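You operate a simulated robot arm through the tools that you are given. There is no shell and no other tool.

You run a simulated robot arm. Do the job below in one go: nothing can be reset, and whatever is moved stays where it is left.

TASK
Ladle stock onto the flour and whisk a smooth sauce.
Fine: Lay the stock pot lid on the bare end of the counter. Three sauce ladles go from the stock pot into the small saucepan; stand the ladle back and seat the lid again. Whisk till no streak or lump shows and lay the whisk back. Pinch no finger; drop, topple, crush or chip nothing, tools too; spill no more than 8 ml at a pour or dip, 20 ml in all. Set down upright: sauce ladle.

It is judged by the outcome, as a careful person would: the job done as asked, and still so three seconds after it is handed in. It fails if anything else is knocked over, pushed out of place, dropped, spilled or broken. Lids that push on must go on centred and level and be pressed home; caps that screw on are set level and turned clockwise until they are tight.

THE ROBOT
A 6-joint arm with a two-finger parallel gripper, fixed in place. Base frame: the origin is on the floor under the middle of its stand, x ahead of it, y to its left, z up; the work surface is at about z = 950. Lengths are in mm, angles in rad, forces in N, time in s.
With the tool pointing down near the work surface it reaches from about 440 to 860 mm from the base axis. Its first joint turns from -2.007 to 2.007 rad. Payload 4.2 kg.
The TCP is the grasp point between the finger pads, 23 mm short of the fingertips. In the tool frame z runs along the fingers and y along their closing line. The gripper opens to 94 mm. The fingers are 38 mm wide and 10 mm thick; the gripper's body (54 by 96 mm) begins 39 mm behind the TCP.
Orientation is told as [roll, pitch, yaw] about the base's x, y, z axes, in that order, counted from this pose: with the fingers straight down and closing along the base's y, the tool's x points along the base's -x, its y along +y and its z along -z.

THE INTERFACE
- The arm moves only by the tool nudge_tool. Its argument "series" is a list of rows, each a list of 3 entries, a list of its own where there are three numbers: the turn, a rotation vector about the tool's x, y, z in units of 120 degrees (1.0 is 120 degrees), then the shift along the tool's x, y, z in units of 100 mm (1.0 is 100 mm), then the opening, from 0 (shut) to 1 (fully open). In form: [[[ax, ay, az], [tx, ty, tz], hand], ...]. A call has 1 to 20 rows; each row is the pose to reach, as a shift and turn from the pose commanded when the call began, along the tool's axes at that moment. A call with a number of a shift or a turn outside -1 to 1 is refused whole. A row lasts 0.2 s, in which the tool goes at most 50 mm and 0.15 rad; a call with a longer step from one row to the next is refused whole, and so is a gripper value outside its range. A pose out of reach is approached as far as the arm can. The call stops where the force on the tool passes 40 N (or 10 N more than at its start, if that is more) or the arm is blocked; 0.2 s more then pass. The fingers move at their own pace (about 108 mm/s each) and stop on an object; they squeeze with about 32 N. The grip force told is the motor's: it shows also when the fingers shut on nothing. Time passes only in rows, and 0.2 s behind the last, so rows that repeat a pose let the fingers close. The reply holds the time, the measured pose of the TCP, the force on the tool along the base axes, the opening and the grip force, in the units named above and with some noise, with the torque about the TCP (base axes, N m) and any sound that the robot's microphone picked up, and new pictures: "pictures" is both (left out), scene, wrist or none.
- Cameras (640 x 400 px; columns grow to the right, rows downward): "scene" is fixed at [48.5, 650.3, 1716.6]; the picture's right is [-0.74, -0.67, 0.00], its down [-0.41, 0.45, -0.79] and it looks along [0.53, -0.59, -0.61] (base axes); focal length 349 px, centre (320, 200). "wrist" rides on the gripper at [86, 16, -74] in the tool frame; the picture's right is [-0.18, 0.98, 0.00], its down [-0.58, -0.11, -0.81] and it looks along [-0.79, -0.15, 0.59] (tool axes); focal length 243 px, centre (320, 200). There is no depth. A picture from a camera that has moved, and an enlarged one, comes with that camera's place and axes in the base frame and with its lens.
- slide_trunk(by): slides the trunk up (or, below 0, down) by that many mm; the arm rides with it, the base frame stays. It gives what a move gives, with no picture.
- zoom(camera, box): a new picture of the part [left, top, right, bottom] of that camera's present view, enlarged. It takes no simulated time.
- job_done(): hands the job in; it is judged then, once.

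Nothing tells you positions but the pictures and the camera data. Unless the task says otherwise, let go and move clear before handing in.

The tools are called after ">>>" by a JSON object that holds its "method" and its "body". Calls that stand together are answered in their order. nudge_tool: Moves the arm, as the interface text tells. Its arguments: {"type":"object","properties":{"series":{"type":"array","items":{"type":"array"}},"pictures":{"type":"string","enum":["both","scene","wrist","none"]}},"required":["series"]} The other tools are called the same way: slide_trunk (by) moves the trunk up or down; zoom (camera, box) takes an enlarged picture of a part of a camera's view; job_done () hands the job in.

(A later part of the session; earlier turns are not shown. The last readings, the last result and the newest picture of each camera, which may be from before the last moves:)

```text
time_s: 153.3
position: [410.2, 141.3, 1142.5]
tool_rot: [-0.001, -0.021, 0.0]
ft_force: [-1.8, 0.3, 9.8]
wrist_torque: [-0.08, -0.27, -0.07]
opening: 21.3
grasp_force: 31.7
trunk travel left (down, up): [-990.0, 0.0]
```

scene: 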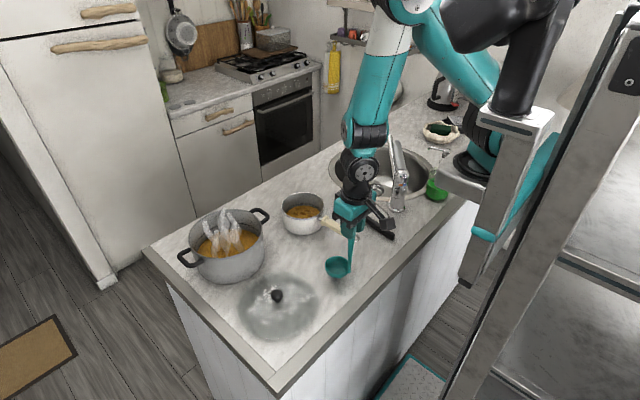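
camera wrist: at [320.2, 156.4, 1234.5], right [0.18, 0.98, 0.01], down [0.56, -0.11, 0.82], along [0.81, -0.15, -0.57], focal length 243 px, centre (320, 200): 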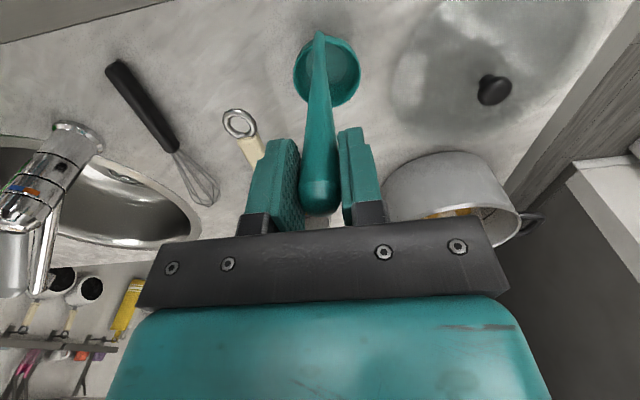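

The ladle has touched down with about 10 N. I'll release slowly, by a small amount first.

>>> {"method": "nudge_tool", "body": {"series": [[[0, 0, 0], [0, 0, 0], 0.2], [[0, 0, 0], [0, 0, 0], 0.26], [[0, 0, 0], [0, 0, 0], 0.3], [[0, 0, 0], [0, 0, 0], 0.3]], "pictures": "both"}}

>>> {"method": "zoom", "body": {"camera": "scene", "box": [300, 190, 390, 290]}}

```text
time_s: 154.3
position: [411.3, 142.3, 1142.8]
tool_rot: [0.0, -0.019, 0.0]
ft_force: [0.9, -1.2, 0.5]
wrist_torque: [0.0, 0.02, 0.0]
opening: 28.1
grasp_force: 0.1
trunk travel left (down, up): [-990.0, 0.0]
camera wrist: at [322.0, 155.9, 1215.5], right [0.18, 0.98, 0.0], down [0.57, -0.11, 0.82], along [0.8, -0.15, -0.58], focal length 243 px, centre (320, 200)
```

scene: 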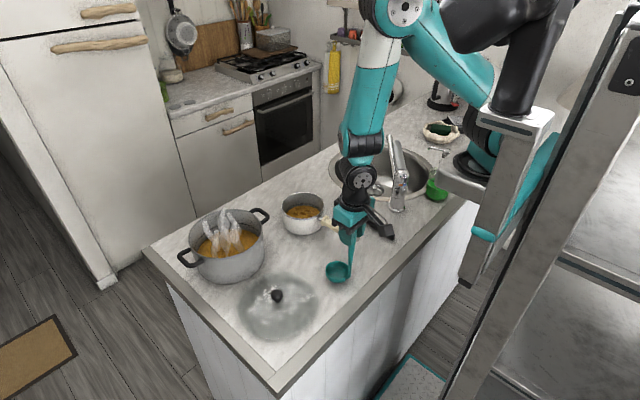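
wrist: 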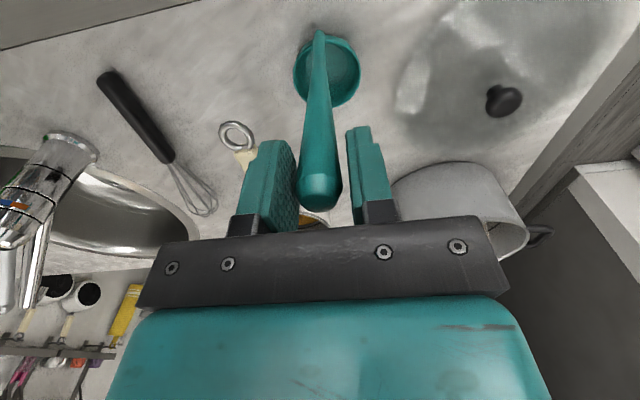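

```text
4.00 times, centred on (345, 240) of scene
camera zoom: at [48.5, 650.3, 1716.6], right [-0.74, -0.67, 0.0], down [-0.41, 0.45, -0.79], along [0.53, -0.59, -0.61], focal length 1397 px, centre (220, 40)
```

zoom: 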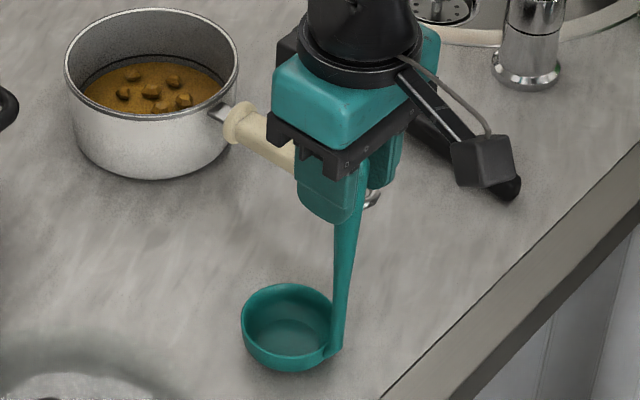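

The ladle stands on its own. I'll open fully and rise straight up.

>>> {"method": "nudge_tool", "body": {"series": [[[0, 0, 0], [0, 0, 0], 0.5], [[0, 0, 0], [0, 0, 0], 0.8], [[0, 0, 0], [0, 0, -0.1], 0.8], [[0, 0, 0], [0, 0, -0.3], 0.8], [[0, 0, 0], [0, 0, -0.6], 0.8], [[0, 0, 0], [0, 0, -0.9], 0.8]], "pictures": "both"}}

>>> {"method": "zoom", "body": {"camera": "scene", "box": [310, 215, 390, 295]}}

```text
time_s: 155.7
position: [408.2, 139.6, 1233.5]
tool_rot: [-0.002, -0.018, 0.001]
ft_force: [1.2, -0.1, -0.8]
wrist_torque: [0.0, -0.03, 0.0]
opening: 75.2
grasp_force: 0.0
trunk travel left (down, up): [-990.0, 0.0]
camera wrist: at [320.5, 155.8, 1306.2], right [0.18, 0.98, 0.0], down [0.57, -0.11, 0.82], along [0.8, -0.15, -0.58], focal length 243 px, centre (320, 200)
```

scene: 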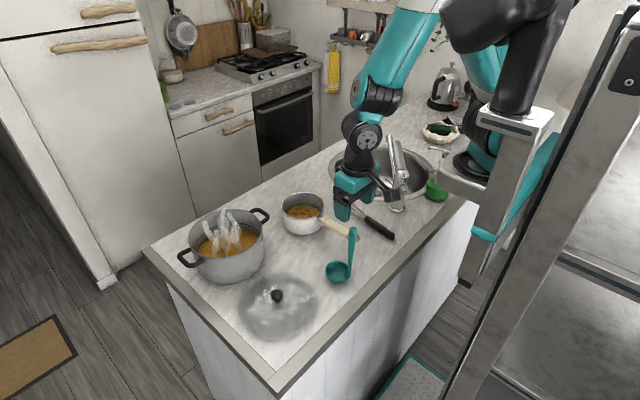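
wrist: 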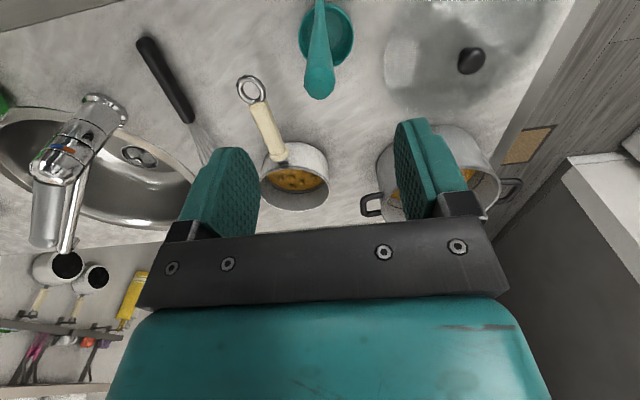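

```text
5.00 times, centred on (350, 255) of scene
camera zoom: at [48.5, 650.3, 1716.6], right [-0.74, -0.67, 0.0], down [-0.41, 0.45, -0.79], along [0.53, -0.59, -0.61], focal length 1746 px, centre (170, -75)
```

zoom: 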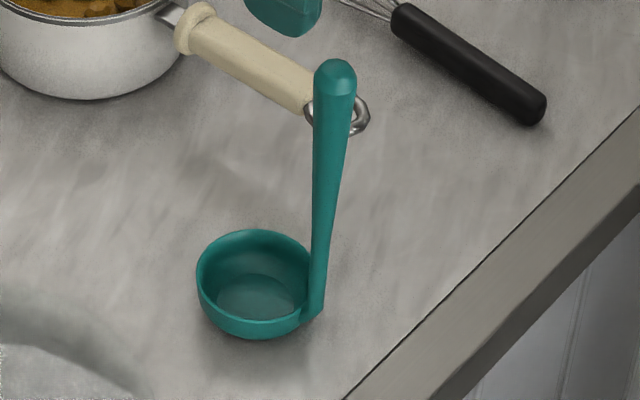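

The ladle is standing upright in its original place. Next is the lid, so I'll move over the knob near (501, 315).

>>> {"method": "nudge_tool", "body": {"series": [[[0, 0.0086, 0], [-0.1, 0.25, 0], 0.8], [[0, 0.0086, 0], [-0.25, 0.5, 0], 0.8], [[0, 0.0086, 0], [-0.4, 0.75, 0], 0.9], [[0, 0.0086, 0], [-0.5, 0.95, 0], 1]], "pictures": "none"}}

>>> {"method": "nudge_tool", "body": {"series": [[[0, 0, 0], [-0.15, 0.25, 0.1], 1], [[0, 0, 0], [-0.3, 0.5, 0.35], 1], [[0, 0, 0], [-0.44, 0.8, 0.6], 1], [[0, 0, 0], [-0.44, 0.8, 0.9], 1]], "pictures": "both"}}

```text
time_s: 156.7
position: [458.1, 235.4, 1233.7]
tool_rot: [0.0, -0.002, 0.0]
ft_force: [0.2, -0.4, 0.0]
wrist_torque: [0.01, 0.03, 0.03]
opening: 93.8
grasp_force: 0.0
trunk travel left (down, up): [-990.0, 0.0]
```

```text
time_s: 157.7
position: [502.5, 316.6, 1143.1]
tool_rot: [0.0, -0.001, 0.0]
ft_force: [0.0, -0.1, 0.2]
wrist_torque: [-0.01, -0.03, -0.02]
opening: 93.8
grasp_force: 0.0
trunk travel left (down, up): [-990.0, 0.0]
camera wrist: at [415.5, 332.1, 1218.2], right [0.18, 0.98, 0.0], down [0.58, -0.11, 0.81], along [0.79, -0.15, -0.59], focal length 243 px, centre (320, 200)
```

scene: 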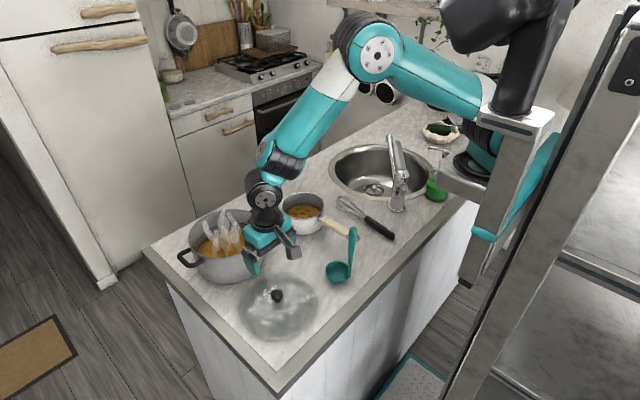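
wrist: 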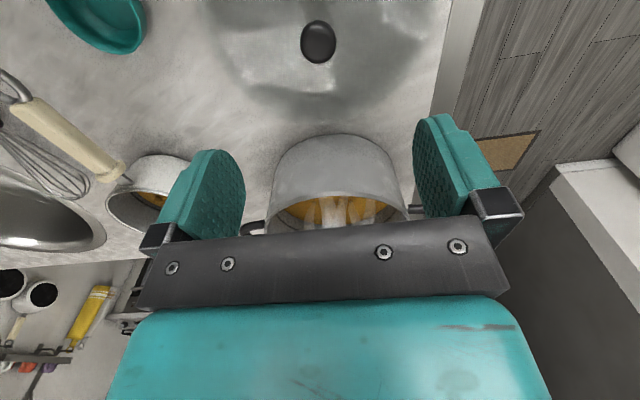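

>>> {"method": "nudge_tool", "body": {"series": [[[0, 0, 0], [-0.005, -0.016, 0.25], 1], [[0, 0, 0], [-0.005, -0.016, 0.55], 1], [[0, 0, 0], [-0.005, -0.016, 0.85], 1], [[0, 0, 0], [-0.005, -0.016, 1.0], 1]], "pictures": "wrist"}}

>>> {"method": "nudge_tool", "body": {"series": [[[0, 0, 0], [0, 0, 0.15], 1], [[0, 0, 0], [0, 0, 0.3], 1], [[0, 0, 0], [0, 0, 0.4], 1], [[0, 0, 0], [0, 0, 0.47], 1], [[0, 0, 0], [0, 0, 0.495], 1]], "pictures": "both"}}

>>> {"method": "zoom", "body": {"camera": "wrist", "box": [200, 60, 460, 240]}}

```text
time_s: 158.7
position: [502.1, 314.4, 1043.5]
tool_rot: [0.001, -0.002, 0.0]
ft_force: [-0.1, 0.2, -0.1]
wrist_torque: [0.01, 0.01, 0.01]
opening: 94.3
grasp_force: 0.2
trunk travel left (down, up): [-990.0, 0.0]
camera wrist: at [415.7, 329.7, 1117.7], right [0.18, 0.98, 0.0], down [0.58, -0.11, 0.81], along [0.79, -0.15, -0.59], focal length 243 px, centre (320, 200)
```

wrist: 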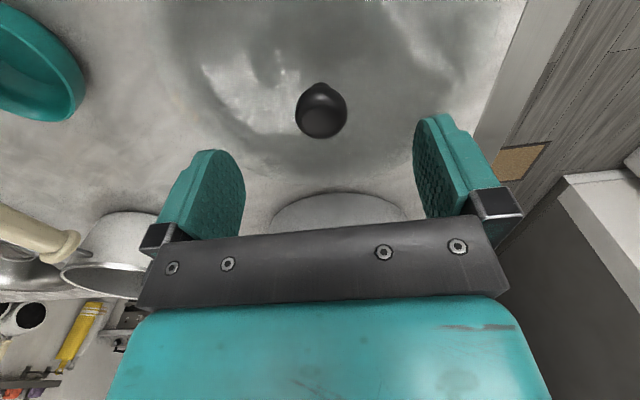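

```text
time_s: 159.9
position: [501.7, 314.0, 994.7]
tool_rot: [0.0, -0.002, 0.0]
ft_force: [-0.3, 0.7, 0.6]
wrist_torque: [0.01, 0.0, 0.0]
opening: 94.1
grasp_force: 0.2
trunk travel left (down, up): [-990.0, 0.0]
camera wrist: at [416.4, 329.6, 1068.7], right [0.18, 0.98, 0.0], down [0.58, -0.11, 0.81], along [0.79, -0.15, -0.59], focal length 243 px, centre (320, 200)
```

scene: 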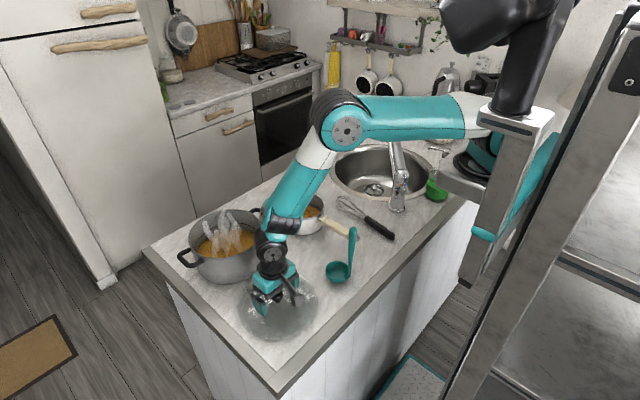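
wrist: 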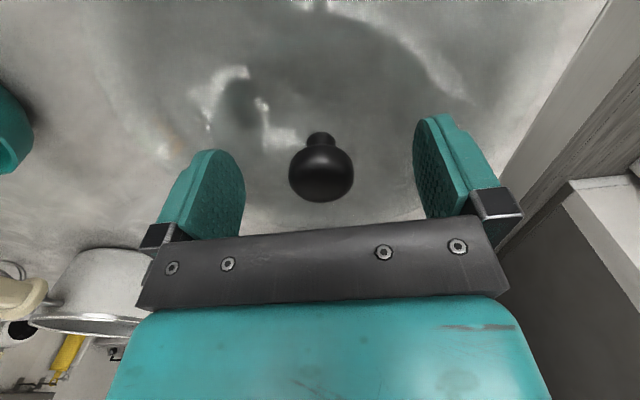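

```text
2.22 times, centred on (330, 150) of wrist
camera zoom: at [416.4, 329.6, 1068.7], right [0.18, 0.98, 0.0], down [0.58, -0.11, 0.81], along [0.79, -0.15, -0.59], focal length 539 px, centre (298, 311)
```

zoom: 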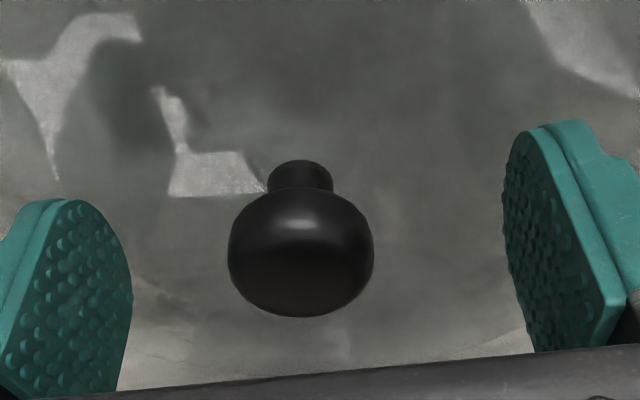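

The knob is centred. Relative to the original grip I'm about 4 mm low, so I'll rise 4 mm to match it and then close.

>>> {"method": "nudge_tool", "body": {"series": [[[0, 0, 0], [0, 0, -0.04], 1], [[0, 0, 0], [0, 0, -0.04], 0.5], [[0, 0, 0], [0, 0, -0.04], 0.2], [[0, 0, 0], [0, 0, -0.04], 0], [[0, 0, 0], [0, 0, -0.04], 0]], "pictures": "wrist"}}

>>> {"method": "zoom", "body": {"camera": "wrist", "box": [200, 60, 460, 240]}}

```text
time_s: 161.1
position: [503.2, 315.7, 998.5]
tool_rot: [0.0, -0.002, 0.0]
ft_force: [-0.1, -0.1, 1.1]
wrist_torque: [0.01, 0.0, 0.01]
opening: 30.3
grasp_force: 32.1
trunk travel left (down, up): [-990.0, 0.0]
camera wrist: at [416.3, 329.6, 1072.6], right [0.18, 0.98, 0.0], down [0.58, -0.11, 0.81], along [0.79, -0.15, -0.59], focal length 243 px, centre (320, 200)
```

wrist: 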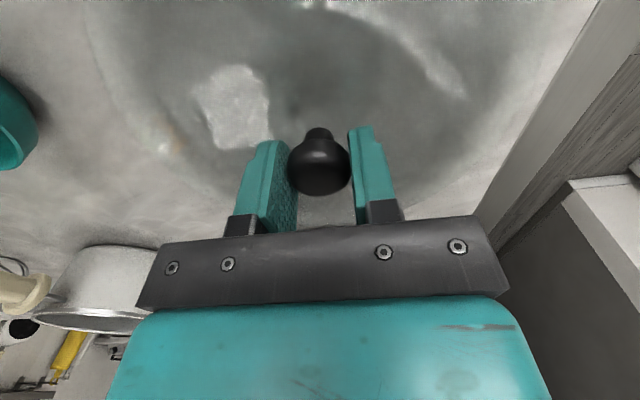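

```text
2.22 times, centred on (330, 150) of wrist
camera zoom: at [416.3, 329.6, 1072.6], right [0.18, 0.98, 0.0], down [0.58, -0.11, 0.81], along [0.79, -0.15, -0.59], focal length 539 px, centre (298, 311)
```

zoom: 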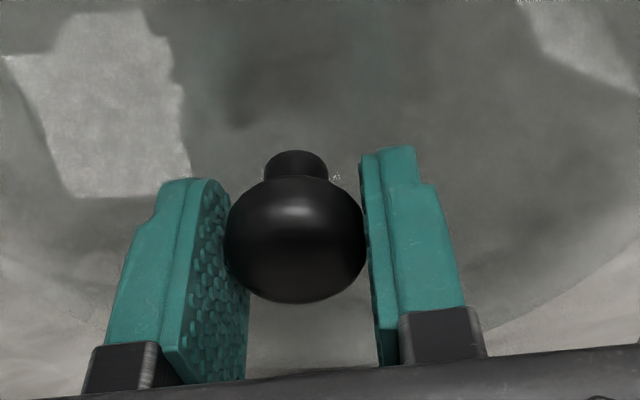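

The grip matches the original one. Lifting the lid straight up.

>>> {"method": "nudge_tool", "body": {"series": [[[0, 0, 0], [0, 0, -0.05], 0], [[0, 0, 0], [0, 0, -0.15], 0], [[0, 0, 0], [0, 0, -0.35], 0], [[0, 0, 0], [0, 0, -0.6], 0], [[0, 0, 0], [0, 0, -0.85], 0], [[0, 0, 0], [0, 0, -1.0], 0]], "pictures": "none"}}

>>> {"method": "nudge_tool", "body": {"series": [[[0, 0, 0], [0, 0, -0.2], 0], [[0, 0, 0], [0, 0, -0.5], 0], [[0, 0, 0], [0, 0, -0.75], 0], [[0, 0, 0], [0, 0, -0.82], 0]], "pictures": "both"}}

```text
time_s: 162.5
position: [502.8, 314.6, 1098.3]
tool_rot: [0.0, -0.002, 0.001]
ft_force: [0.3, -1.2, -1.0]
wrist_torque: [-0.02, -0.01, -0.01]
opening: 30.3
grasp_force: 32.6
trunk travel left (down, up): [-990.0, 0.0]
```

```text
time_s: 163.5
position: [503.4, 313.6, 1180.4]
tool_rot: [-0.003, -0.002, -0.001]
ft_force: [0.2, 0.6, -2.0]
wrist_torque: [-0.01, 0.05, -0.01]
opening: 30.2
grasp_force: 32.0
trunk travel left (down, up): [-990.0, 0.0]
camera wrist: at [416.1, 329.6, 1254.7], right [0.18, 0.98, 0.0], down [0.58, -0.11, 0.81], along [0.79, -0.15, -0.59], focal length 243 px, centre (320, 200)
```

scene: 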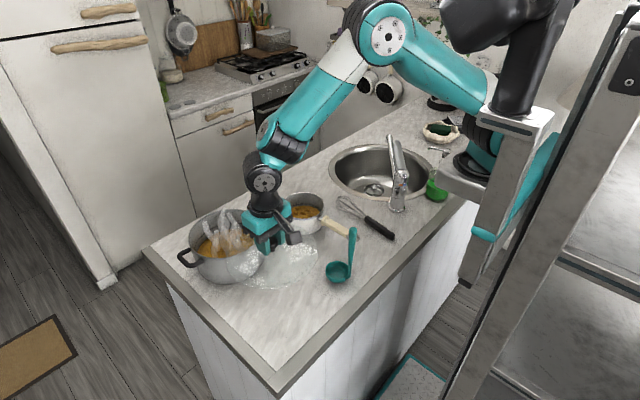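
wrist: 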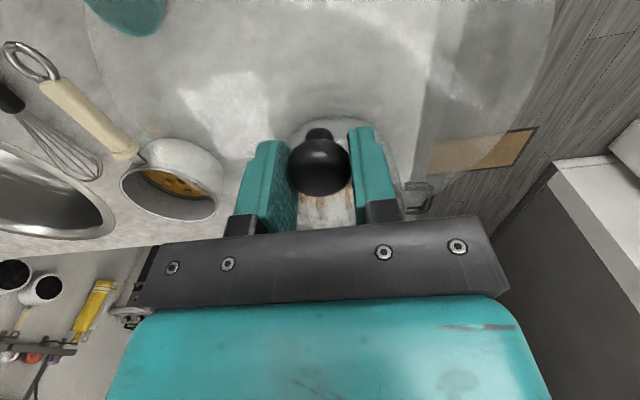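

>>> {"method": "zoom", "body": {"camera": "wrist", "box": [60, 0, 580, 240]}}

>>> {"method": "zoom", "body": {"camera": "scene", "box": [200, 170, 340, 310]}}

```text
1.23 times, centred on (320, 120) of wrist
camera zoom: at [416.1, 329.6, 1254.7], right [0.18, 0.98, 0.0], down [0.58, -0.11, 0.81], along [0.79, -0.15, -0.59], focal length 299 px, centre (320, 298)
```

zoom: 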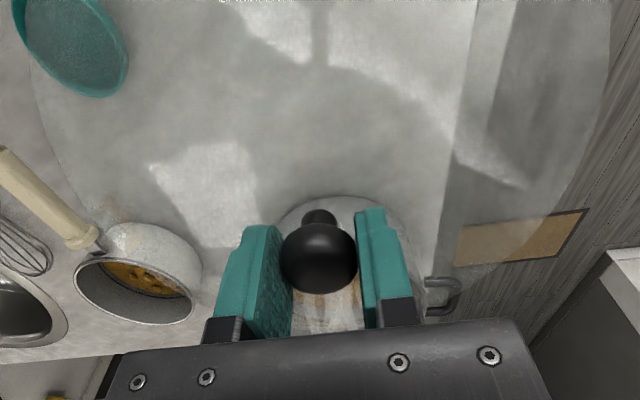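

```text
2.86 times, centred on (270, 240) of scene
camera zoom: at [48.5, 650.3, 1716.6], right [-0.74, -0.67, 0.0], down [-0.41, 0.45, -0.79], along [0.53, -0.59, -0.61], focal length 998 px, centre (463, 86)
```

zoom: 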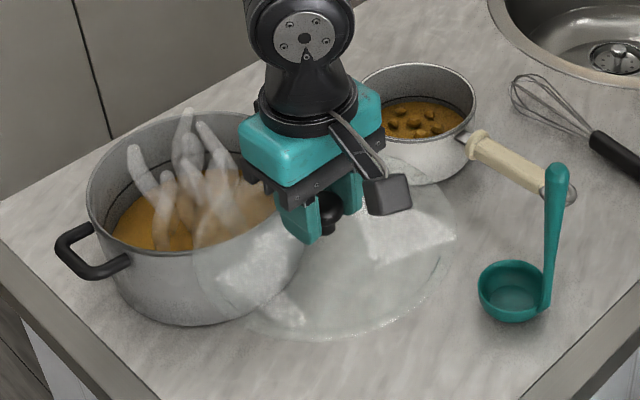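

The lid is held. I'll carry it back over the pot, keeping it well above the rim.

>>> {"method": "nudge_tool", "body": {"series": [[[0, 0, 0], [-0.08, 0, 0], 0], [[0, 0, 0], [-0.25, -0.02, 0], 0], [[0, 0, 0], [-0.48, -0.03, 0], 0], [[0, 0, 0], [-0.65, -0.045, 0], 0], [[0, 0, 0], [-0.724, -0.046, 0], 0]], "pictures": "none"}}

>>> {"method": "nudge_tool", "body": {"series": [[[0, 0, 0], [-0.08, 0, 0], 0], [[0, 0, 0], [-0.25, -0.02, 0], 0], [[0, 0, 0], [-0.48, -0.03, 0], 0], [[0, 0, 0], [-0.65, -0.045, 0], 0], [[0, 0, 0], [-0.724, -0.046, 0], 0]], "pictures": "none"}}

>>> {"method": "nudge_tool", "body": {"series": [[[0, 0, 0], [-0.08, 0, 0], 0], [[0, 0, 0], [-0.25, -0.02, 0], 0], [[0, 0, 0], [-0.48, -0.03, 0], 0], [[0, 0, 0], [-0.65, -0.045, 0.1], 0], [[0, 0, 0], [-0.724, -0.046, 0.2], 0], [[0, 0, 0], [-0.724, -0.046, 0.3], 0]], "pictures": "both"}}

>>> {"method": "zoom", "body": {"camera": "scene", "box": [165, 165, 285, 285]}}

```text
time_s: 164.7
position: [575.4, 309.7, 1180.2]
tool_rot: [0.001, -0.001, 0.0]
ft_force: [0.5, 0.7, -2.1]
wrist_torque: [-0.01, 0.01, -0.02]
opening: 30.1
grasp_force: 31.7
trunk travel left (down, up): [-990.0, 0.0]
```

```text
time_s: 165.9
position: [647.7, 305.0, 1179.6]
tool_rot: [-0.002, -0.003, -0.001]
ft_force: [0.0, -0.1, -2.2]
wrist_torque: [-0.02, 0.03, -0.01]
opening: 30.3
grasp_force: 31.8
trunk travel left (down, up): [-990.0, 0.0]
```

```text
time_s: 167.3
position: [720.6, 300.9, 1150.1]
tool_rot: [0.0, -0.001, -0.002]
ft_force: [-0.3, -0.1, -1.9]
wrist_torque: [0.0, 0.04, 0.01]
opening: 30.3
grasp_force: 31.9
trunk travel left (down, up): [-990.0, 0.0]
camera wrist: at [633.6, 315.9, 1225.0], right [0.18, 0.98, 0.0], down [0.58, -0.11, 0.81], along [0.79, -0.15, -0.59], focal length 243 px, centre (320, 200)
```

scene: 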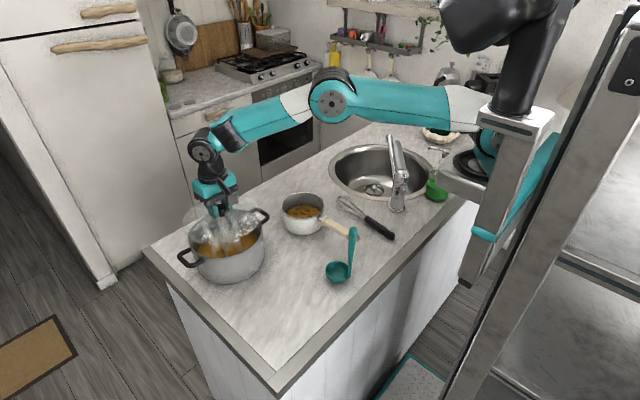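
wrist: 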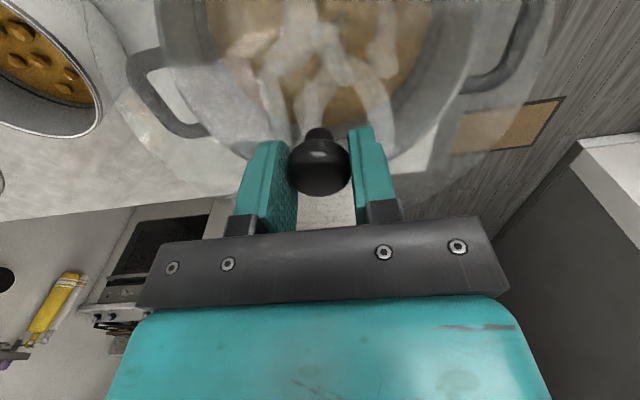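

```text
3.33 times, centred on (225, 225) of scene
camera zoom: at [48.5, 650.3, 1716.6], right [-0.74, -0.67, 0.0], down [-0.41, 0.45, -0.79], along [0.53, -0.59, -0.61], focal length 1164 px, centre (637, 117)
```

zoom: 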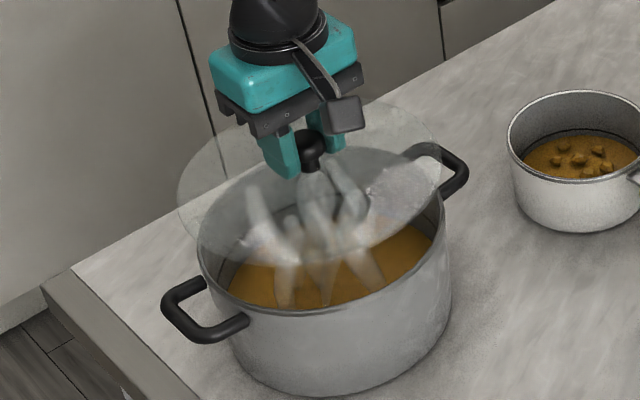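

The lid is level and centred over the pot. Lowering close to the rim.

>>> {"method": "nudge_tool", "body": {"series": [[[0, 0, 0], [-0.005, 0, 0.1], 0], [[0, 0, 0], [-0.005, 0, 0.22], 0], [[0, 0, 0], [-0.005, 0, 0.34], 0], [[0, 0, 0], [-0.005, 0, 0.42], 0], [[0, 0, 0], [-0.005, 0, 0.44], 0]], "pictures": "both"}}

>>> {"method": "zoom", "body": {"camera": "scene", "box": [170, 190, 280, 285]}}

>>> {"method": "zoom", "body": {"camera": "wrist", "box": [80, 0, 600, 240]}}

```text
time_s: 168.5
position: [721.2, 300.9, 1105.7]
tool_rot: [-0.001, -0.002, 0.0]
ft_force: [0.1, -0.7, -0.4]
wrist_torque: [0.03, -0.03, 0.03]
opening: 30.2
grasp_force: 31.6
trunk travel left (down, up): [-990.0, 0.0]
camera wrist: at [634.7, 315.6, 1181.0], right [0.18, 0.98, 0.0], down [0.58, -0.11, 0.81], along [0.79, -0.15, -0.59], focal length 243 px, centre (320, 200)
```

scene: 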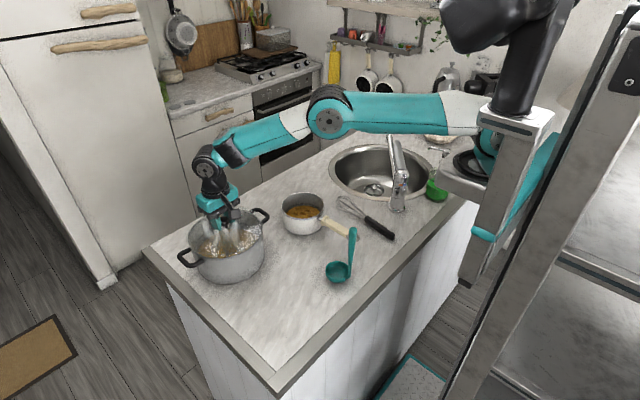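
wrist: 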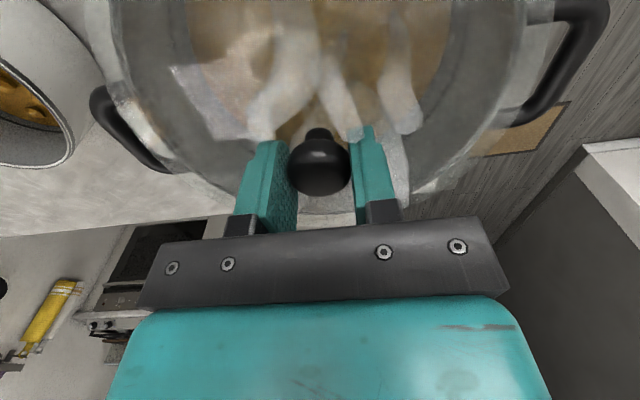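

```text
4.21 times, centred on (225, 238) of scene
camera zoom: at [48.5, 650.3, 1716.6], right [-0.74, -0.67, 0.0], down [-0.41, 0.45, -0.79], along [0.53, -0.59, -0.61], focal length 1470 px, centre (720, 42)
```

zoom: 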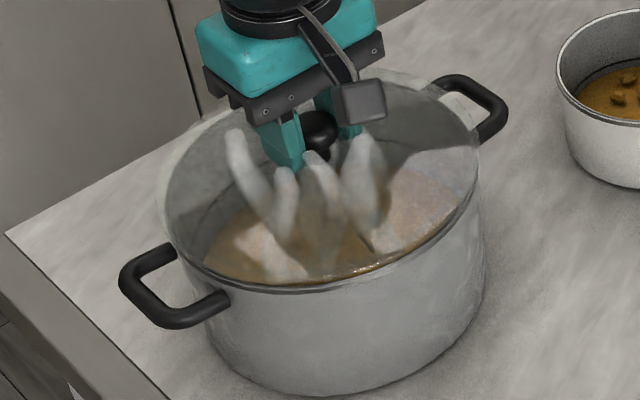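

```text
1.23 times, centred on (340, 120) of wrist
camera zoom: at [634.7, 315.6, 1181.0], right [0.18, 0.98, 0.0], down [0.58, -0.11, 0.81], along [0.79, -0.15, -0.59], focal length 299 px, centre (295, 298)
```

zoom: 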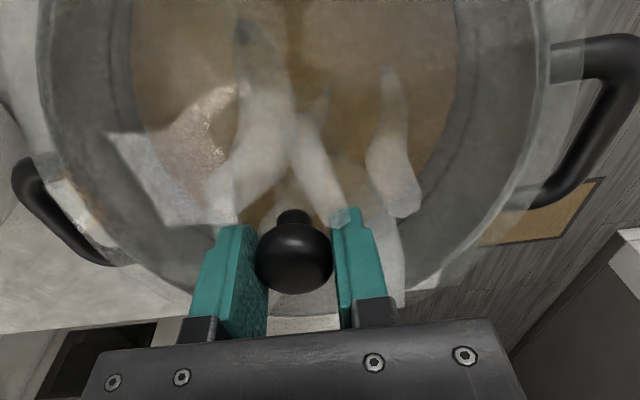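

>>> {"method": "nudge_tool", "body": {"series": [[[0, 0, 0], [0, 0, 0.01], 0], [[0, 0, 0], [0, 0, 0.02], 0], [[0, 0, 0], [0, 0, 0.02], 0]], "pictures": "none"}}

>>> {"method": "nudge_tool", "body": {"series": [[[0, 0, 0], [0, 0, 0.01], 0], [[0, 0, 0], [0, 0, 0.02], 0], [[0, 0, 0], [0, 0, 0.02], 0]], "pictures": "none"}}

```text
time_s: 169.3
position: [719.6, 300.9, 1104.7]
tool_rot: [-0.003, 0.0, -0.002]
ft_force: [0.3, -0.5, -1.5]
wrist_torque: [-0.03, 0.0, 0.01]
opening: 29.9
grasp_force: 31.8
trunk travel left (down, up): [-990.0, 0.0]
```

```text
time_s: 170.1
position: [722.5, 301.0, 1101.5]
tool_rot: [-0.001, -0.001, -0.001]
ft_force: [0.5, -0.3, -1.8]
wrist_torque: [-0.01, 0.03, 0.01]
opening: 30.2
grasp_force: 32.5
trunk travel left (down, up): [-990.0, 0.0]
```

>>> {"method": "nudge_tool", "body": {"series": [[[0, 0, 0], [0, 0, 0.01], 0], [[0, 0, 0], [0, 0, 0.015], 0], [[0, 0, 0], [0, 0, 0.015], 0]], "pictures": "none"}}

>>> {"method": "zoom", "body": {"camera": "scene", "box": [170, 190, 280, 285]}}

>>> {"method": "zoom", "body": {"camera": "wrist", "box": [80, 0, 600, 240]}}

```text
time_s: 170.9
position: [721.2, 300.6, 1100.4]
tool_rot: [-0.001, -0.002, 0.001]
ft_force: [0.0, 0.8, -2.8]
wrist_torque: [0.01, 0.0, -0.01]
opening: 30.4
grasp_force: 32.1
trunk travel left (down, up): [-990.0, 0.0]
```

```text
4.21 times, centred on (225, 238) of scene
camera zoom: at [48.5, 650.3, 1716.6], right [-0.74, -0.67, 0.0], down [-0.41, 0.45, -0.79], along [0.53, -0.59, -0.61], focal length 1470 px, centre (720, 42)
```

zoom: 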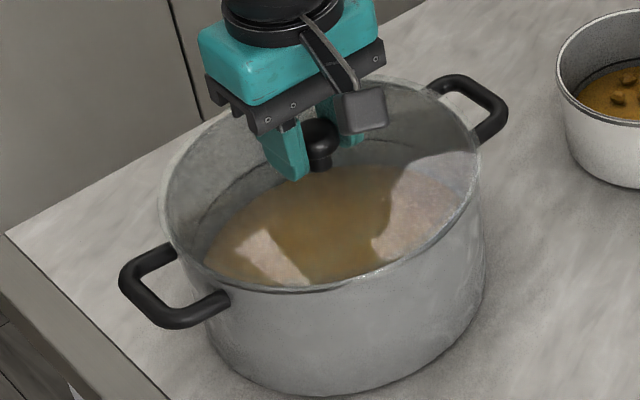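

```text
1.23 times, centred on (340, 120) of wrist
camera zoom: at [634.0, 315.9, 1175.3], right [0.18, 0.98, 0.0], down [0.58, -0.11, 0.81], along [0.79, -0.15, -0.59], focal length 299 px, centre (295, 298)
```

zoom: 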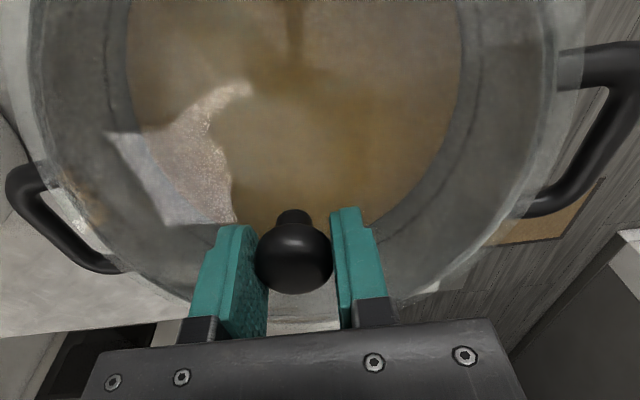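

>>> {"method": "nudge_tool", "body": {"series": [[[0, 0, 0], [0, 0, 0.01], 0], [[0, 0, 0], [0, 0, 0.02], 0], [[0, 0, 0], [0, 0, 0.02], 0]], "pictures": "none"}}

```text
time_s: 171.7
position: [720.6, 300.6, 1098.2]
tool_rot: [0.001, -0.002, 0.0]
ft_force: [-0.5, 0.5, -1.9]
wrist_torque: [0.03, -0.04, -0.01]
opening: 30.1
grasp_force: 31.9
trunk travel left (down, up): [-990.0, 0.0]
```

>>> {"method": "nudge_tool", "body": {"series": [[[0, 0, 0], [0, 0, 0.01], 0], [[0, 0, 0], [0, 0, 0.015], 0], [[0, 0, 0], [0, 0, 0.015], 0]], "pictures": "none"}}

>>> {"method": "nudge_tool", "body": {"series": [[[0, 0, 0], [0, 0, 0.01], 0], [[0, 0, 0], [0, 0, 0.015], 0], [[0, 0, 0], [0, 0, 0.015], 0]], "pictures": "wrist"}}

```text
time_s: 172.5
position: [720.7, 301.0, 1097.6]
tool_rot: [-0.001, -0.003, 0.001]
ft_force: [-0.9, 0.7, 8.2]
wrist_torque: [-0.26, 0.66, -0.03]
opening: 30.0
grasp_force: 32.3
trunk travel left (down, up): [-990.0, 0.0]
```

```text
time_s: 173.3
position: [721.9, 300.2, 1096.8]
tool_rot: [0.002, -0.005, 0.0]
ft_force: [-2.4, -2.6, 23.4]
wrist_torque: [-0.2, 0.28, 0.01]
opening: 30.1
grasp_force: 32.1
trunk travel left (down, up): [-990.0, 0.0]
camera wrist: at [633.8, 315.6, 1172.4], right [0.18, 0.98, 0.0], down [0.58, -0.11, 0.81], along [0.8, -0.15, -0.59], focal length 243 px, centre (320, 200)
```

wrist: 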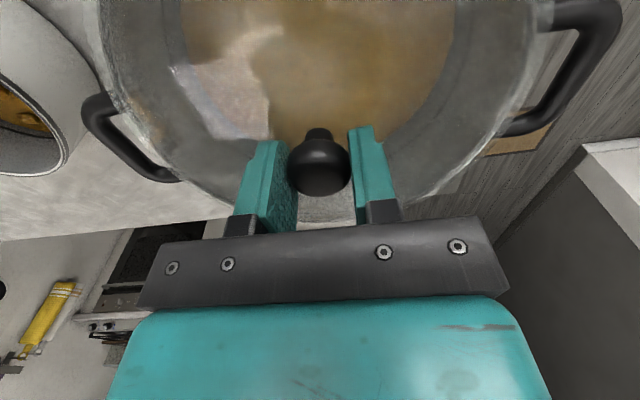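

The lid is contacting all round at about 23 N, so it has settled onto the rim. I'll check the seating closely before letting go.

>>> {"method": "zoom", "body": {"camera": "scene", "box": [170, 190, 280, 285]}}

>>> {"method": "zoom", "body": {"camera": "wrist", "box": [80, 0, 600, 240]}}

```text
4.21 times, centred on (225, 238) of scene
camera zoom: at [48.5, 650.3, 1716.6], right [-0.74, -0.67, 0.0], down [-0.41, 0.45, -0.79], along [0.53, -0.59, -0.61], focal length 1470 px, centre (720, 42)
```

zoom: 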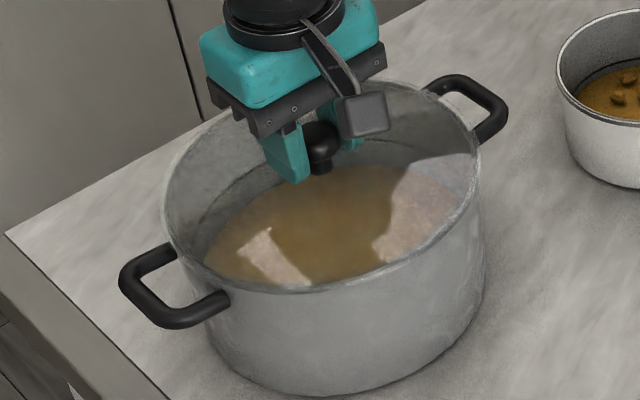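

```text
1.23 times, centred on (340, 120) of wrist
camera zoom: at [633.8, 315.6, 1172.4], right [0.18, 0.98, 0.0], down [0.58, -0.11, 0.81], along [0.8, -0.15, -0.59], focal length 299 px, centre (295, 298)
```

zoom: 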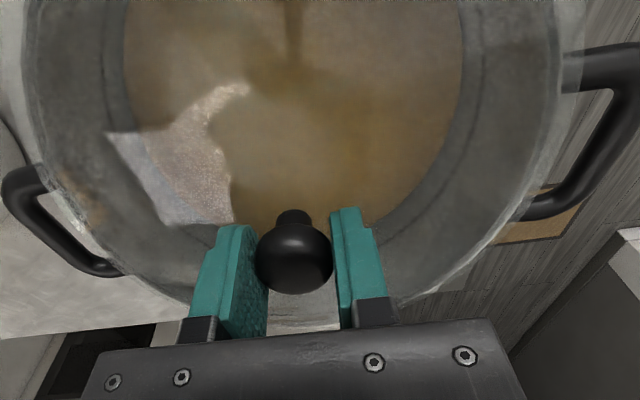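

The lid looks centred and flush. I'll ease off the load and release.

>>> {"method": "nudge_tool", "body": {"series": [[[0, 0, 0], [0, 0, -0.01], 0], [[0, 0, 0], [0, 0, -0.015], 0], [[0, 0, 0], [0, 0, -0.015], 0]], "pictures": "none"}}

```text
time_s: 174.1
position: [720.8, 301.0, 1098.2]
tool_rot: [0.0, -0.004, -0.001]
ft_force: [3.2, 1.0, 15.5]
wrist_torque: [-0.14, -0.73, -0.06]
opening: 30.3
grasp_force: 32.7
trunk travel left (down, up): [-990.0, 0.0]
```

>>> {"method": "nudge_tool", "body": {"series": [[[0, 0, 0], [0, 0, -0.01], 0], [[0, 0, 0], [0, 0, -0.012], 0], [[0, 0, 0], [0, 0, -0.012], 0]], "pictures": "none"}}

```text
time_s: 174.9
position: [720.5, 300.8, 1097.3]
tool_rot: [-0.001, 0.002, 0.0]
ft_force: [2.7, 0.4, 6.1]
wrist_torque: [-0.12, -0.64, 0.03]
opening: 30.0
grasp_force: 32.4
trunk travel left (down, up): [-990.0, 0.0]
```

>>> {"method": "nudge_tool", "body": {"series": [[[0, 0, 0], [0, 0, 0], 0.36], [[0, 0, 0], [0, 0, 0], 0.45], [[0, 0, 0], [0, 0, 0], 0.6], [[0, 0, 0], [0, 0, 0], 0.7]], "pictures": "both"}}

>>> {"method": "zoom", "body": {"camera": "scene", "box": [170, 190, 280, 285]}}

>>> {"method": "zoom", "body": {"camera": "wrist", "box": [80, 0, 600, 240]}}

```text
time_s: 175.9
position: [719.7, 301.3, 1097.4]
tool_rot: [0.0, -0.002, 0.0]
ft_force: [-0.4, 0.6, 1.4]
wrist_torque: [0.0, -0.02, -0.03]
opening: 65.7
grasp_force: 0.0
trunk travel left (down, up): [-990.0, 0.0]
camera wrist: at [633.9, 315.8, 1173.0], right [0.18, 0.98, 0.0], down [0.58, -0.11, 0.81], along [0.79, -0.15, -0.59], focal length 243 px, centre (320, 200)
```

scene: 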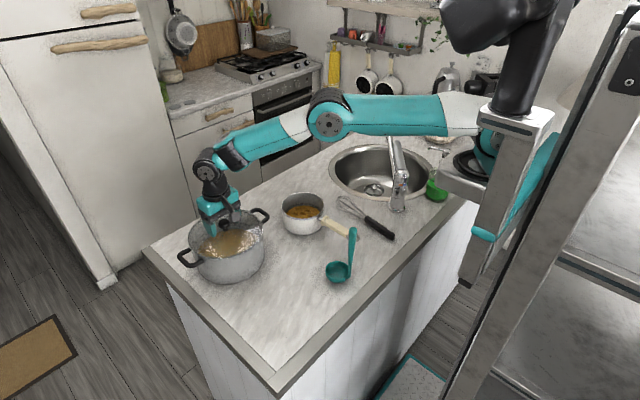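
wrist: 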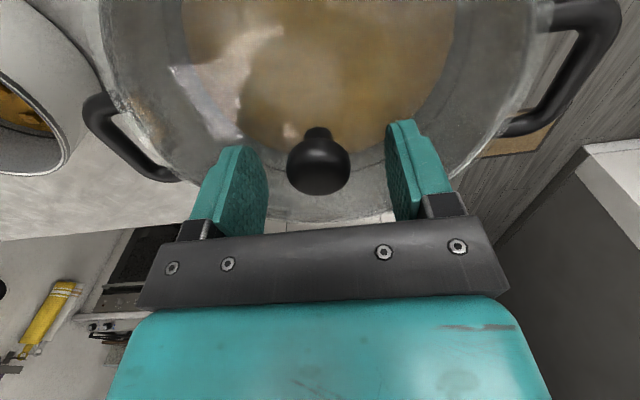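

```text
4.21 times, centred on (225, 238) of scene
camera zoom: at [48.5, 650.3, 1716.6], right [-0.74, -0.67, 0.0], down [-0.41, 0.45, -0.79], along [0.53, -0.59, -0.61], focal length 1470 px, centre (720, 42)
```

zoom: 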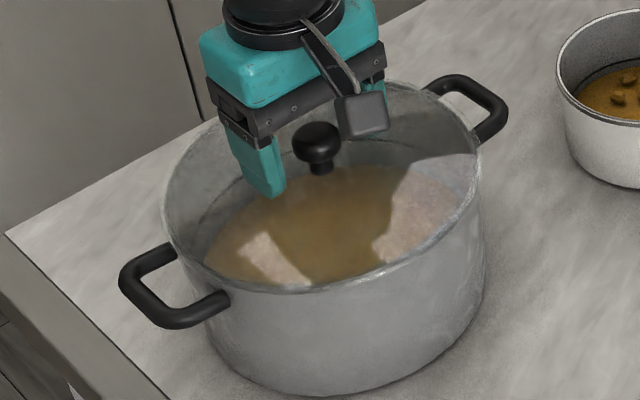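

```text
1.23 times, centred on (340, 120) of wrist
camera zoom: at [633.9, 315.8, 1173.0], right [0.18, 0.98, 0.0], down [0.58, -0.11, 0.81], along [0.79, -0.15, -0.59], focal length 299 px, centre (295, 298)
```

zoom: 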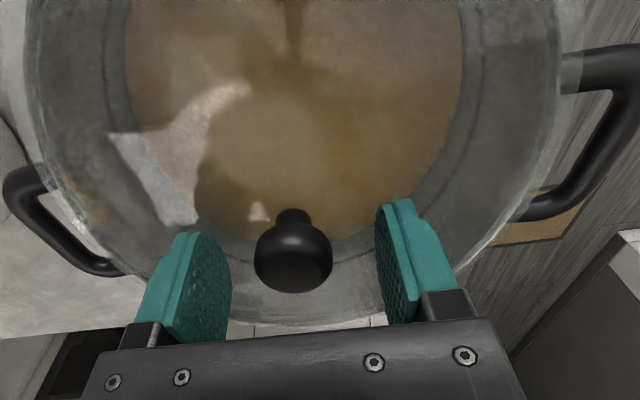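

The lid is released. I'll rise straight up and look at the seating from the same viewpoint as at the start.

>>> {"method": "nudge_tool", "body": {"series": [[[0, 0, 0], [0, 0, -0.1], 0.75], [[0, 0, 0], [0, 0, -0.3], 0.9], [[0, 0, 0], [0, 0, -0.6], 1], [[0, 0, 0], [0, 0, -1.0], 1]], "pictures": "none"}}

>>> {"method": "nudge_tool", "body": {"series": [[[0, 0, 0], [0.02, -0.04, -0.24], 1]], "pictures": "both"}}

>>> {"method": "zoom", "body": {"camera": "wrist", "box": [160, 0, 500, 180]}}

>>> {"method": "zoom", "body": {"camera": "scene", "box": [170, 195, 280, 290]}}

```text
time_s: 176.9
position: [719.5, 300.5, 1197.5]
tool_rot: [-0.002, -0.002, 0.0]
ft_force: [0.1, -0.2, 0.2]
wrist_torque: [-0.02, 0.05, -0.01]
opening: 94.3
grasp_force: 0.0
trunk travel left (down, up): [-990.0, 0.0]
```

```text
time_s: 177.3
position: [718.7, 296.2, 1223.0]
tool_rot: [-0.001, -0.003, -0.001]
ft_force: [0.1, -0.3, 0.6]
wrist_torque: [-0.01, 0.0, 0.0]
opening: 94.2
grasp_force: 0.0
trunk travel left (down, up): [-990.0, 0.0]
camera wrist: at [631.8, 311.8, 1297.0], right [0.18, 0.98, 0.0], down [0.58, -0.11, 0.81], along [0.79, -0.15, -0.59], focal length 243 px, centre (320, 200)
```

scene: 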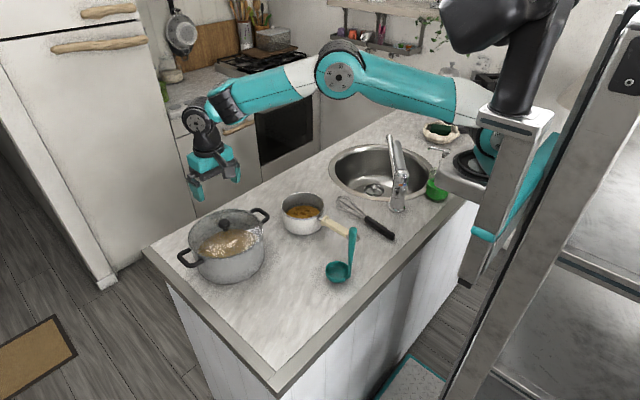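
wrist: 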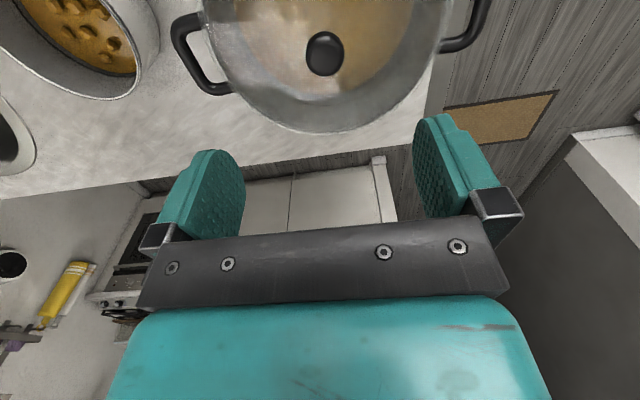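

```text
1.88 times, centred on (330, 90) of wrist
camera zoom: at [631.8, 311.8, 1297.0], right [0.18, 0.98, 0.0], down [0.58, -0.11, 0.81], along [0.79, -0.15, -0.59], focal length 457 px, centre (301, 407)
```

zoom: 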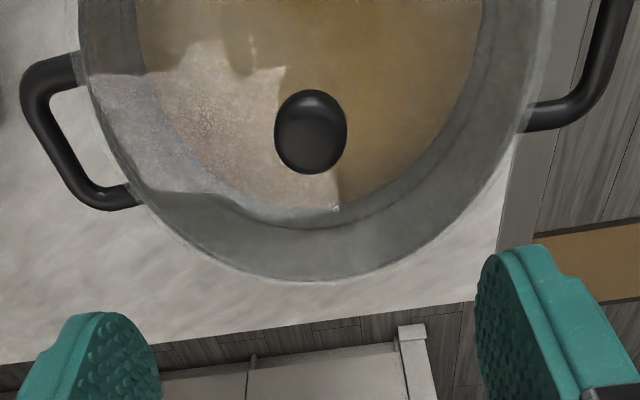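

```text
4.21 times, centred on (225, 242) of scene
camera zoom: at [48.5, 650.3, 1716.6], right [-0.74, -0.67, 0.0], down [-0.41, 0.45, -0.79], along [0.53, -0.59, -0.61], focal length 1470 px, centre (720, 21)
```

zoom: 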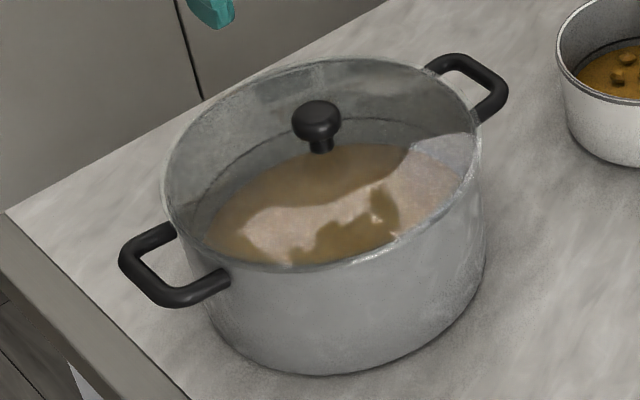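

>>> {"method": "zoom", "body": {"camera": "scene", "box": [195, 225, 275, 275]}}

>>> {"method": "zoom", "body": {"camera": "scene", "box": [185, 200, 265, 250]}}

>>> {"method": "zoom", "body": {"camera": "wrist", "box": [195, 40, 325, 140]}}

>>> {"method": "zoom", "body": {"camera": "wrist", "box": [325, 20, 455, 140]}}

```text
8.00 times, centred on (235, 250) of scene
camera zoom: at [48.5, 650.3, 1716.6], right [-0.74, -0.67, 0.0], down [-0.41, 0.45, -0.79], along [0.53, -0.59, -0.61], focal length 2794 px, centre (1000, -200)
```

zoom: 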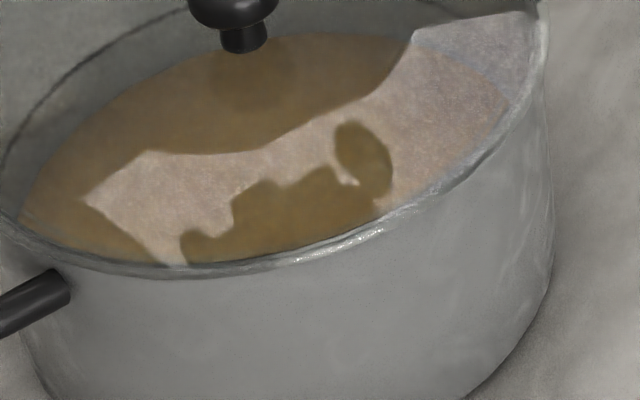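

```text
8.00 times, centred on (225, 225) of scene
camera zoom: at [48.5, 650.3, 1716.6], right [-0.74, -0.67, 0.0], down [-0.41, 0.45, -0.79], along [0.53, -0.59, -0.61], focal length 2794 px, centre (1080, 0)
```

zoom: 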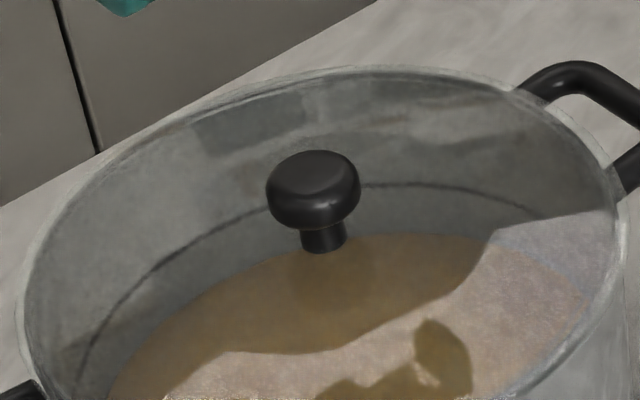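

```text
4.00 times, centred on (260, 90) of wrist
camera zoom: at [631.8, 311.8, 1297.0], right [0.18, 0.98, 0.0], down [0.58, -0.11, 0.81], along [0.79, -0.15, -0.59], focal length 970 px, centre (560, 640)
```

zoom: 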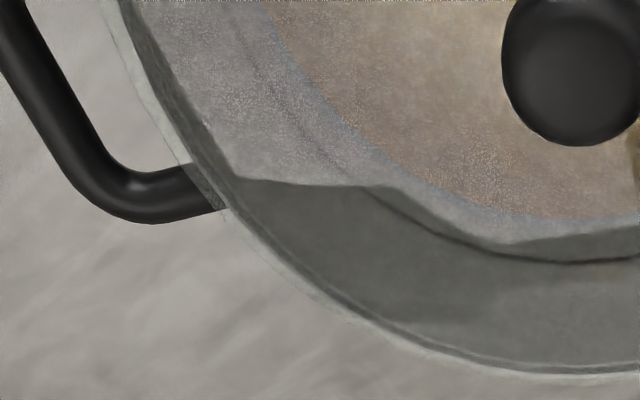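

```text
3.33 times, centred on (390, 80) of wrist
camera zoom: at [631.8, 311.8, 1297.0], right [0.18, 0.98, 0.0], down [0.58, -0.11, 0.81], along [0.79, -0.15, -0.59], focal length 809 px, centre (87, 600)
```

zoom: 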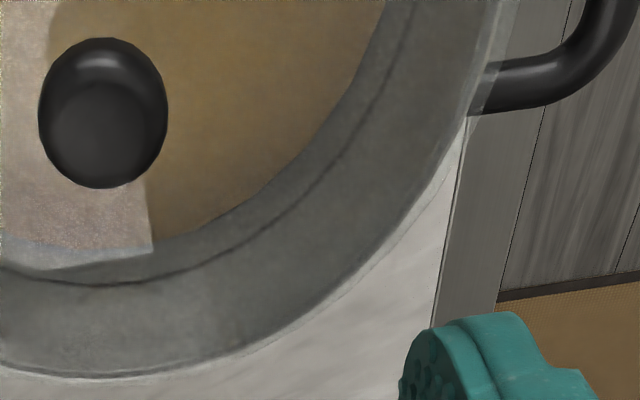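

The lid is seated, level and overlapping evenly. Next is the whisk, so I'll travel over to it at a safe height.

>>> {"method": "nudge_tool", "body": {"series": [[[0, 0, 0], [0.14, -0.27, 0], 1], [[0, 0, 0], [0.3, -0.55, 0], 1], [[0, 0, 0], [0.436, -0.812, 0], 1]], "pictures": "none"}}

>>> {"method": "nudge_tool", "body": {"series": [[[0, 0, 0], [0.14, -0.27, 0], 1], [[0, 0, 0], [0.3, -0.55, 0], 1], [[0, 0, 0], [0.436, -0.812, 0], 1]], "pictures": "none"}}

>>> {"method": "nudge_tool", "body": {"series": [[[0, 0, 0], [0.14, -0.27, 0], 1], [[0, 0, 0], [0.3, -0.55, 0], 1], [[0, 0, 0], [0.436, -0.812, 0], 1]], "pictures": "none"}}

>>> {"method": "nudge_tool", "body": {"series": [[[0, 0, 0], [0.14, -0.27, 0], 1], [[0, 0, 0], [0.3, -0.55, 0], 1], [[0, 0, 0], [0.436, -0.812, 0], 1]], "pictures": "none"}}

>>> {"method": "nudge_tool", "body": {"series": [[[0, 0, 0], [0.14, -0.27, 0], 1], [[0, 0, 0], [0.3, -0.55, 0.1], 1], [[0, 0, 0], [0.436, -0.812, 0.23], 1]], "pictures": "both"}}

```text
time_s: 178.1
position: [673.9, 216.0, 1222.4]
tool_rot: [0.001, -0.002, -0.001]
ft_force: [-0.7, 0.5, 0.2]
wrist_torque: [-0.01, 0.03, 0.02]
opening: 93.9
grasp_force: 0.0
trunk travel left (down, up): [-990.0, 0.0]
```

```text
time_s: 178.9
position: [632.8, 134.5, 1222.2]
tool_rot: [0.0, -0.001, 0.0]
ft_force: [-0.4, -0.5, 0.1]
wrist_torque: [0.0, 0.04, -0.02]
opening: 93.8
grasp_force: 0.1
trunk travel left (down, up): [-990.0, 0.0]
```

```text
time_s: 179.7
position: [586.2, 53.7, 1220.4]
tool_rot: [0.0, -0.001, 0.001]
ft_force: [1.0, 0.0, -0.8]
wrist_torque: [0.0, -0.01, 0.03]
opening: 94.0
grasp_force: 0.0
trunk travel left (down, up): [-990.0, 0.0]
```

```text
time_s: 180.5
position: [543.4, -27.1, 1221.9]
tool_rot: [0.0, -0.003, 0.0]
ft_force: [1.5, 0.4, 0.2]
wrist_torque: [0.0, 0.01, 0.02]
opening: 94.0
grasp_force: 0.1
trunk travel left (down, up): [-990.0, 0.0]
```

```text
time_s: 181.3
position: [500.9, -109.4, 1198.9]
tool_rot: [0.0, -0.003, 0.001]
ft_force: [-0.9, -0.4, -0.1]
wrist_torque: [-0.03, 0.0, 0.0]
opening: 93.8
grasp_force: 0.1
trunk travel left (down, up): [-990.0, 0.0]
camera wrist: at [414.0, -94.5, 1273.4], right [0.18, 0.98, 0.0], down [0.58, -0.11, 0.81], along [0.79, -0.15, -0.59], focal length 243 px, centre (320, 200)
```

scene: 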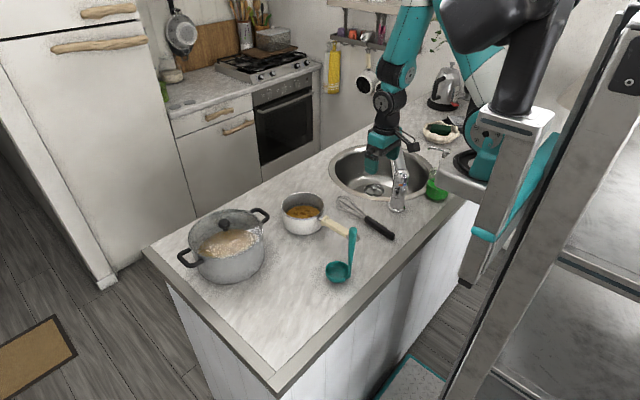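
wrist: 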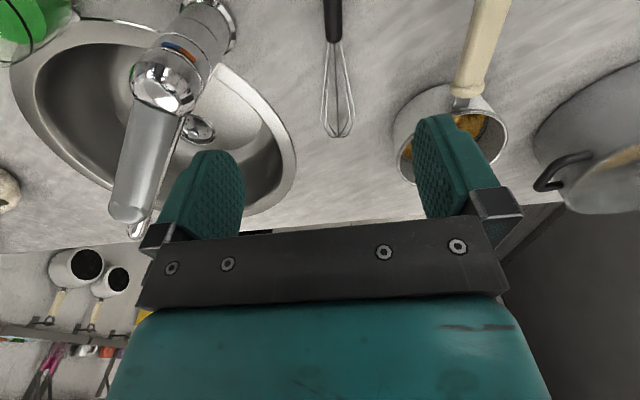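

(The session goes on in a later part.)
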